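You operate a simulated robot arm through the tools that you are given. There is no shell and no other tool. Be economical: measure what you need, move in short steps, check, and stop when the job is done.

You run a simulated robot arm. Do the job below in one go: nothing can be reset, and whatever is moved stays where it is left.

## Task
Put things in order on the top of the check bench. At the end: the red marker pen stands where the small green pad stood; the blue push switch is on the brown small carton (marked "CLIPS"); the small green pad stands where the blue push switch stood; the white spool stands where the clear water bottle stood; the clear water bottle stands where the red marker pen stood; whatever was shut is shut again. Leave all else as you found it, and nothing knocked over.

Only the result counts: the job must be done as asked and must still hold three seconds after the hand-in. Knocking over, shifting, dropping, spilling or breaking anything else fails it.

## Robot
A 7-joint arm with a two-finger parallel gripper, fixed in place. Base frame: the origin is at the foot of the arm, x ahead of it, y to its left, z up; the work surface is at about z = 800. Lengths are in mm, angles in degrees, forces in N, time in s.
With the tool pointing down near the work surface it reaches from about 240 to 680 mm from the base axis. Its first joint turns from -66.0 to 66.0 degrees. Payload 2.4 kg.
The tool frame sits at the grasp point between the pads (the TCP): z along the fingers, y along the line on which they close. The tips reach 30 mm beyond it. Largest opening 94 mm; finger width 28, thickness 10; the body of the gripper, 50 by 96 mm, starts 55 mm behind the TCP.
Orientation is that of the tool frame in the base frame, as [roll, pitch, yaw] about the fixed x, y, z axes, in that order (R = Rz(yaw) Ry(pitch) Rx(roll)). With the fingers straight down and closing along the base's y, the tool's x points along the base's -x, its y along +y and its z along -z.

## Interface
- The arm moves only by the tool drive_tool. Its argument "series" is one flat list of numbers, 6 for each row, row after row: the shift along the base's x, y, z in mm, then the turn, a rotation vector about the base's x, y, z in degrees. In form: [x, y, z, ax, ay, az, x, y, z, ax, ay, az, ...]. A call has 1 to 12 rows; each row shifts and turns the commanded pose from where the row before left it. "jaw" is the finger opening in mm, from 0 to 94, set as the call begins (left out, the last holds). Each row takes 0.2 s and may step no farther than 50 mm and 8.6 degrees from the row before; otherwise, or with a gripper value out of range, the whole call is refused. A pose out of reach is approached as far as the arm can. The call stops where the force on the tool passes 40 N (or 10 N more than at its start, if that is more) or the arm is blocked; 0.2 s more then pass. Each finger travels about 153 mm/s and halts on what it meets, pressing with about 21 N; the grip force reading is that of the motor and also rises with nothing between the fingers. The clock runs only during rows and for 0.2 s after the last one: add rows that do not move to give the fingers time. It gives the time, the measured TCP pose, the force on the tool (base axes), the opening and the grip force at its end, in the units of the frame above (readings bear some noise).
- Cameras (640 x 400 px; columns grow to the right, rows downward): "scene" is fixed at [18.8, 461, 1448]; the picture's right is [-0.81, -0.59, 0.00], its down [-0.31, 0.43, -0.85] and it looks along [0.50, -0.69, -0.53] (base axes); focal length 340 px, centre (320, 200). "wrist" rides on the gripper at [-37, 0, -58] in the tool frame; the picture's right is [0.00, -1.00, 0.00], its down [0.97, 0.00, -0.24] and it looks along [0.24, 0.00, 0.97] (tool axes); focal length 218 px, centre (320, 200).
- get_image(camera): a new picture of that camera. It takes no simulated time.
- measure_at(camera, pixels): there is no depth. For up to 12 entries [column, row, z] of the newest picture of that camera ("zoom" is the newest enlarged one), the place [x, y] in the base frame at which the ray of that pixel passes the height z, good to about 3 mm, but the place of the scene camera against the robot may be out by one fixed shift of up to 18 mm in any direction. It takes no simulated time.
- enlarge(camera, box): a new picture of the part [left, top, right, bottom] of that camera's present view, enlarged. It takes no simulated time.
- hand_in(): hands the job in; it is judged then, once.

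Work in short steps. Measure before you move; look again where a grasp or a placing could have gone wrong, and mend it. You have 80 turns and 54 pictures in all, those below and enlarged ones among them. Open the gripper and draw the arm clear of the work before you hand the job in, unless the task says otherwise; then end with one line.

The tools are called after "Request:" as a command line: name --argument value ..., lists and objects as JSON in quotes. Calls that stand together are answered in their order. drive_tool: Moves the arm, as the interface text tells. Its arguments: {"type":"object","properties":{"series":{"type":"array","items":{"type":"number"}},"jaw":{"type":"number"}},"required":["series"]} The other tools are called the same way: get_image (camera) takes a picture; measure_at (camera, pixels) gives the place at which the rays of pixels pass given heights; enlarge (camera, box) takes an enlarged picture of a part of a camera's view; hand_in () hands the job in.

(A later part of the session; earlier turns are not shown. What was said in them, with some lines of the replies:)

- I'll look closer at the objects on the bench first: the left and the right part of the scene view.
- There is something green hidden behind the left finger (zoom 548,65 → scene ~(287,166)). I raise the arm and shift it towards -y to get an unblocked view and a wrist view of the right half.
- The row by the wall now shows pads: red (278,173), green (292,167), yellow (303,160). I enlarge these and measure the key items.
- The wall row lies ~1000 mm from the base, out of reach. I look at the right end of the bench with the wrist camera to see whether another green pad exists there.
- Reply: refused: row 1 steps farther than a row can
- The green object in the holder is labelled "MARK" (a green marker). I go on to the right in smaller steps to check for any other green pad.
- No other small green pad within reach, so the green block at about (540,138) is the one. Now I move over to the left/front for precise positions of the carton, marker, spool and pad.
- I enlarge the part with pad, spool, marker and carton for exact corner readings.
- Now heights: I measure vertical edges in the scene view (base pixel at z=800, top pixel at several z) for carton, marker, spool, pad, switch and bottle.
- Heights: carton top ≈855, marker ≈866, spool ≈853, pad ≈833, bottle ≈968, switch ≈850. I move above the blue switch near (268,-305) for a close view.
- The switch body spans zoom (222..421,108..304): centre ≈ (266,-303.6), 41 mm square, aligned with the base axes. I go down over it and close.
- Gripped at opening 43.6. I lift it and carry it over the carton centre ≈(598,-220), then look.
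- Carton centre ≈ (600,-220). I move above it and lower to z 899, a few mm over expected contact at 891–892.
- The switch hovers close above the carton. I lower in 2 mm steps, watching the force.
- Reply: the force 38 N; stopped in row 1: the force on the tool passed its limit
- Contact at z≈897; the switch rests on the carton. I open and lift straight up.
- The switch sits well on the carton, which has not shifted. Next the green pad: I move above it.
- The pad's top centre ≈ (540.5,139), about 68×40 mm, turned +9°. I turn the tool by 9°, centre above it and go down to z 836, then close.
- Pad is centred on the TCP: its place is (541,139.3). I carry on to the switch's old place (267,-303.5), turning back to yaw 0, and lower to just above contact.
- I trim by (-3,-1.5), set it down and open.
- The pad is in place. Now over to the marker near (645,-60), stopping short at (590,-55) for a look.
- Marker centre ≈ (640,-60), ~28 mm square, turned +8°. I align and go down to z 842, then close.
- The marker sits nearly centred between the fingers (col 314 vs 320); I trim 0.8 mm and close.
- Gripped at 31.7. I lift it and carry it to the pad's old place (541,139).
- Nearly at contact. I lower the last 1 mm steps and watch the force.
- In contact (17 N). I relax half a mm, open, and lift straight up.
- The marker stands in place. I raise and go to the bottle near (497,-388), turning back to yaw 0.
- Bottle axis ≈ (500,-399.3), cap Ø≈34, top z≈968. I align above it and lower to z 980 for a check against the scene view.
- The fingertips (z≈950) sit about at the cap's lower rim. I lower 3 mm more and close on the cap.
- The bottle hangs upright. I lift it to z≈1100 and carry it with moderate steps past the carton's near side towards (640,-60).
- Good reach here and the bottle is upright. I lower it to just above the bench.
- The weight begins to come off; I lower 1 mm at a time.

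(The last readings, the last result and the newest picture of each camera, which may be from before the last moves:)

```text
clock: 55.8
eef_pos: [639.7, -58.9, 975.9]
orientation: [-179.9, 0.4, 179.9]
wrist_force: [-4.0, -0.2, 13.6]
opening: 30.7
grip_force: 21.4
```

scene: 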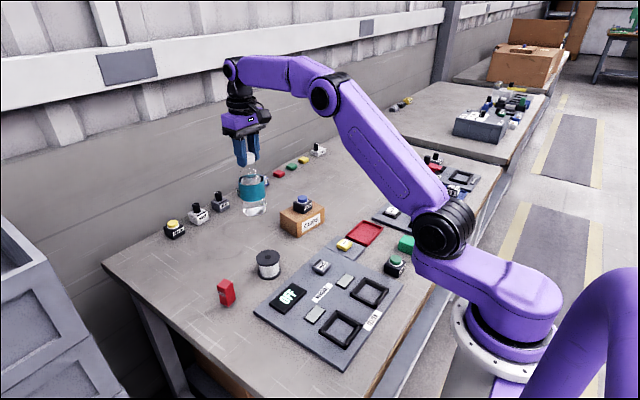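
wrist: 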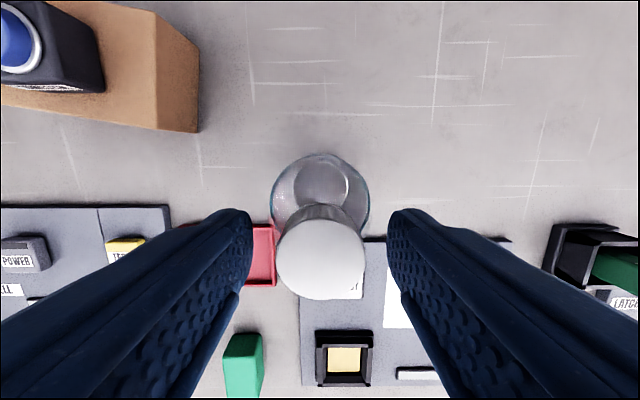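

Force turned to +13 N: it stands on the bench. I relax 0.5 mm, open and go straight up.

Request:
drive_tool --series '[0, 0, 0.6, 0, 0, 0, 0, 0, 0, 0, 0, 0]'

Request:
drive_tool --series '[0, 0, 0, 0, 0, 0, 0, 0, 0, 0, 0, 0, 0, 0, 10, 0, 0, 0, 0, 0, 30, 0, 0, 0, 0, 0, 40, 0, 0, 0, 0, 0, 20, 0, 0, 0]' --jaw 60

Request:
get_image --camera "scene"

```text
clock: 56.4
eef_pos: [641.2, -60.3, 976.1]
orientation: [-179.9, 0.3, 180.0]
wrist_force: [-3.7, -0.7, 14.1]
opening: 31.0
grip_force: 20.7
```

```text
clock: 57.8
eef_pos: [639.9, -59.0, 1075.1]
orientation: [-179.8, 0.3, 180.0]
wrist_force: [-0.4, 0.2, 0.0]
opening: 60.0
grip_force: 0.1
```

```text
16 pictures are left
```

scene: 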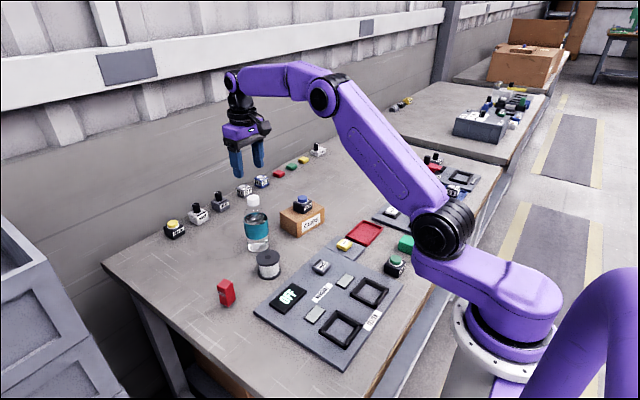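

All good. Next the spool: move to (500,0) and look from closer.

Request:
drive_tool --series '[-35, 15, 0, 0, 0, 0, -35, 15, 0, 0, 0, 0, -35, 15, 0, 0, 0, 0, -35, 15, 0, 0, 0, 0, 0, 0, -45, 0, 0, 0, 0, 0, -45, 0, 0, 0, 0, 0, 0, 0, 0, 0]' --jaw 94

Request:
get_image --camera "wrist"

```text
clock: 59.4
eef_pos: [499.4, 1.0, 986.1]
orientation: [-179.9, 0.3, -180.0]
wrist_force: [-0.3, 0.2, 0.7]
opening: 94.2
grip_force: 0.0
```

```text
15 pictures are left
```

wrist: 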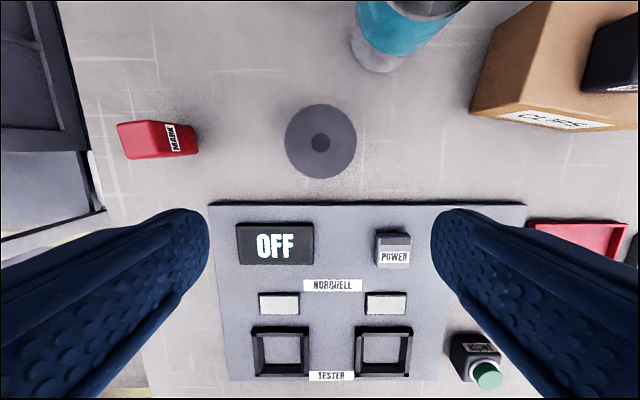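

Request:
measure_at --camera "wrist" --pixels '[[321, 141, 855], [285, 141, 855], [357, 141, 855], [321, 104, 855], [321, 179, 855], [320, 202, 806]]'

```text
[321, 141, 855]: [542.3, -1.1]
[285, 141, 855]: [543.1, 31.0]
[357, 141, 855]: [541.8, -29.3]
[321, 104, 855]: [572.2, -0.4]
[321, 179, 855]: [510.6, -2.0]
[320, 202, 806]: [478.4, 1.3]
```

Spool centre ≈ (541.7,0.3), Ø≈60. I go down to z 833 so the fingers span both flanges, and close.

Request:
drive_tool --series '[42, -0.7, 0, 0, 0, 0, 0, 0, 0, 0, 0, 0, 0, 0, -45, 0, 0, 0, 0, 0, -45, 0, 0, 0, 0, 0, -35, 0, 0, 0, 0, 0, -20, 0, 0, 0, 0, 0, -8, 0, 0, 0, 0, 0, 0, 0, 0, 0]'

Request:
drive_tool --series '[0, 0, 0, 0, 0, 0, 0, 0, 0, 0, 0, 0, 0, 0, 0, 0, 0, 0]' --jaw 45

Request:
get_image --camera "wrist"

```text
clock: 61.2
eef_pos: [540.9, -2.6, 832.0]
orientation: [-179.9, 0.3, 179.9]
wrist_force: [-0.5, 0.3, 0.1]
opening: 93.9
grip_force: 0.1
```

```text
clock: 62.0
eef_pos: [541.4, -1.4, 833.0]
orientation: [-179.8, 0.3, 179.9]
wrist_force: [0.3, -0.4, 1.3]
opening: 61.4
grip_force: 21.3
```

```text
14 pictures are left
```

wrist: 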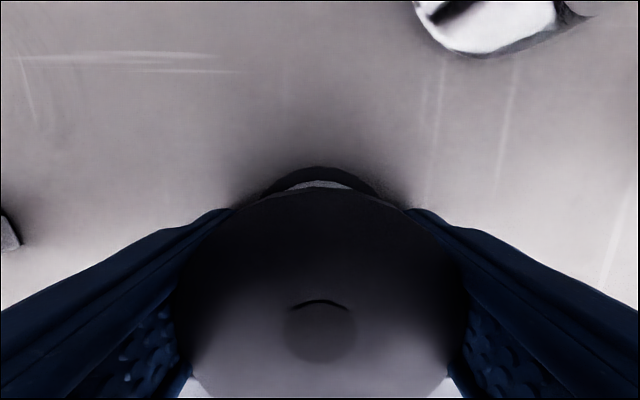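

Gripped at 61.4. I check the hub centre (320,332) against the TCP and lift to z≈940, then go toward the bottle's old place, passing the near side of the carton.

Request:
measure_at --camera "wrist" --pixels '[[320, 332, 855]]'

Request:
drive_tool --series '[0, 0, 15, 0, 0, 0, 0, 0, 40, 0, 0, 0, 0, 0, 45, 0, 0, 0, 0, 0, 45, 0, 0, 0, -15, -40, 0, 0, 0, 0, -15, -40, 0, 0, 0, 0, -15, -40, 0, 0, 0, 0, -10, -40, 0, 0, 0, 0, 0, -40, 0, 0, 0, 0, 0, -40, 0, 0, 0, 0]'

```text
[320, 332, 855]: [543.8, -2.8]
```

```text
clock: 64.2
eef_pos: [486.6, -241.6, 977.8]
orientation: [-179.9, 0.3, 180.0]
wrist_force: [0.3, -0.4, -1.5]
opening: 61.2
grip_force: 21.2
```

Now on to (500.5,-399.5) and down to z 837.

Request:
drive_tool --series '[3.5, -39.5, 0, 0, 0, 0, 3.5, -39.5, 0, 0, 0, 0, 3.5, -39.5, 0, 0, 0, 0, 3, -39.4, 0, 0, 0, 0, 0, 0, 0, 0, 0, 0, 0, 0, -45, 0, 0, 0, 0, 0, -45, 0, 0, 0, 0, 0, -35, 0, 0, 0, 0, 0, -12, 0, 0, 0, 0, 0, -4, 0, 0, 0, 0, 0, 0, 0, 0, 0]'

Request:
enlarge --camera "scene" --box '[310, 160, 410, 240]'

```text
clock: 66.6
eef_pos: [499.7, -399.1, 835.4]
orientation: [-179.9, 0.3, -180.0]
wrist_force: [0.6, -0.9, -2.4]
opening: 61.3
grip_force: 21.2
```

```text
5.00 times, centred on (360, 200) of scene
```

zoom: 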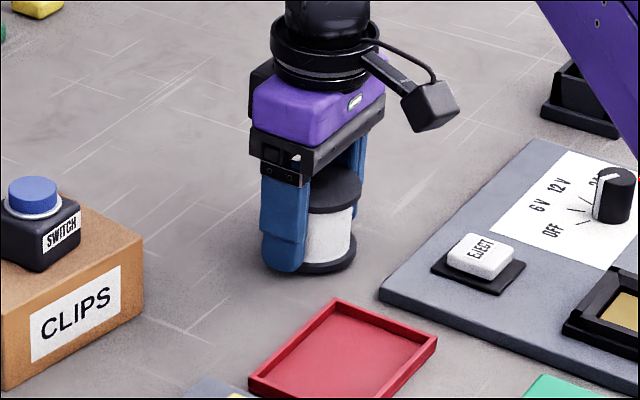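

I lower the last few tenths while watching the force.

Request:
drive_tool --series '[0, 0, -1, 0, 0, 0, 0, 0, 0, 0, 0, 0]'

Request:
drive_tool --series '[0, 0, -1, 0, 0, 0, 0, 0, 0, 0, 0, 0]'

```text
clock: 67.2
eef_pos: [500.3, -398.5, 833.9]
orientation: [-179.9, 0.4, -179.9]
wrist_force: [0.6, -0.4, -2.6]
opening: 61.1
grip_force: 20.8
```

```text
clock: 67.8
eef_pos: [501.1, -398.1, 835.1]
orientation: [-179.9, 0.2, 179.9]
wrist_force: [-0.1, 0.2, -2.4]
opening: 61.3
grip_force: 20.3
```

Request:
drive_tool --series '[0, 0, -1, 0, 0, 0, 0, 0, 0, 0, 0, 0]'

Request:
drive_tool --series '[0, 0, -0.7, 0, 0, 0, 0, 0, 0, 0, 0, 0]'

```text
clock: 68.4
eef_pos: [500.1, -398.6, 834.6]
orientation: [-179.8, 0.3, -180.0]
wrist_force: [0.9, 0.7, -2.0]
opening: 61.3
grip_force: 21.4
```

```text
clock: 69.0
eef_pos: [499.7, -397.7, 833.4]
orientation: [-179.9, 0.2, 179.9]
wrist_force: [-0.9, 0.7, -2.4]
opening: 61.2
grip_force: 20.3
```

Request:
drive_tool --series '[0, 0, -0.6, 0, 0, 0, 0, 0, 0, 0, 0, 0]'

Request:
drive_tool --series '[0, 0, -0.6, 0, 0, 0, 0, 0, 0, 0, 0, 0]'

```text
clock: 69.6
eef_pos: [501.1, -398.7, 833.4]
orientation: [-180.0, 0.3, 180.0]
wrist_force: [0.5, 0.1, -2.3]
opening: 61.3
grip_force: 20.8
```

```text
clock: 70.2
eef_pos: [500.7, -398.1, 832.2]
orientation: [-179.8, 0.4, 180.0]
wrist_force: [-1.6, 1.0, 3.7]
opening: 61.4
grip_force: 20.7
```

Contact made (+3.7 N). I open to 80 and lift away.

Request:
drive_tool --series '[0, 0, 0, 0, 0, 0, 0, 0, 0, 0, 0, 0, 0, 0, 15, 0, 0, 0, 0, 0, 45, 0, 0, 0, 0, 0, 45, 0, 0, 0, 0, 0, 45, 0, 0, 0, 0, 0, 45, 0, 0, 0, -40, 20, 0, 0, 0, 0, -40, 20, 0, 0, 0, 0, -40, 20, 0, 0, 0, 0]' --jaw 85

Request:
get_image --camera "scene"

Request:
get_image --camera "wrist"

```text
clock: 72.4
eef_pos: [380.6, -337.6, 1027.5]
orientation: [-179.8, 0.2, -180.0]
wrist_force: [0.3, 0.0, 0.4]
opening: 85.2
grip_force: 0.0
```

```text
12 pictures are left
```

scene: 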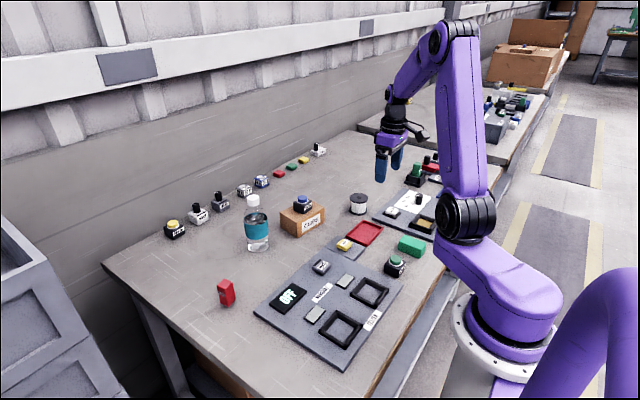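

```text
11 pictures are left
```

wrist: 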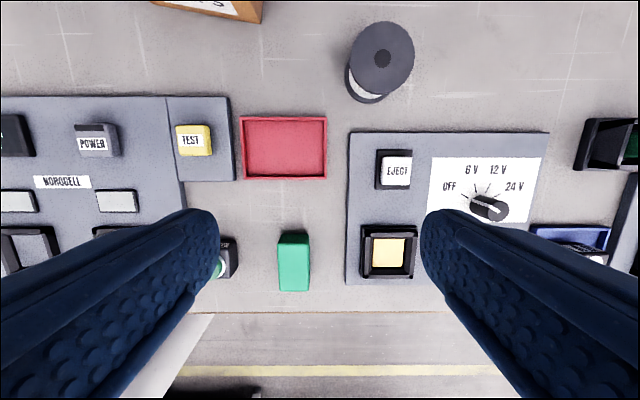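

All five items stand at their places, upright, with the rest untouched, and the arm is clear with the jaw open. I hand in.

Request:
hand_in

```text
The job is handed in.
```

I handed the job in: all five items are in their new places and upright, and the last pictures show nothing knocked over or shifted. I took the green block at about (541, 139) as the "small green pad", because the green pad in the row by the wall is out of reach.
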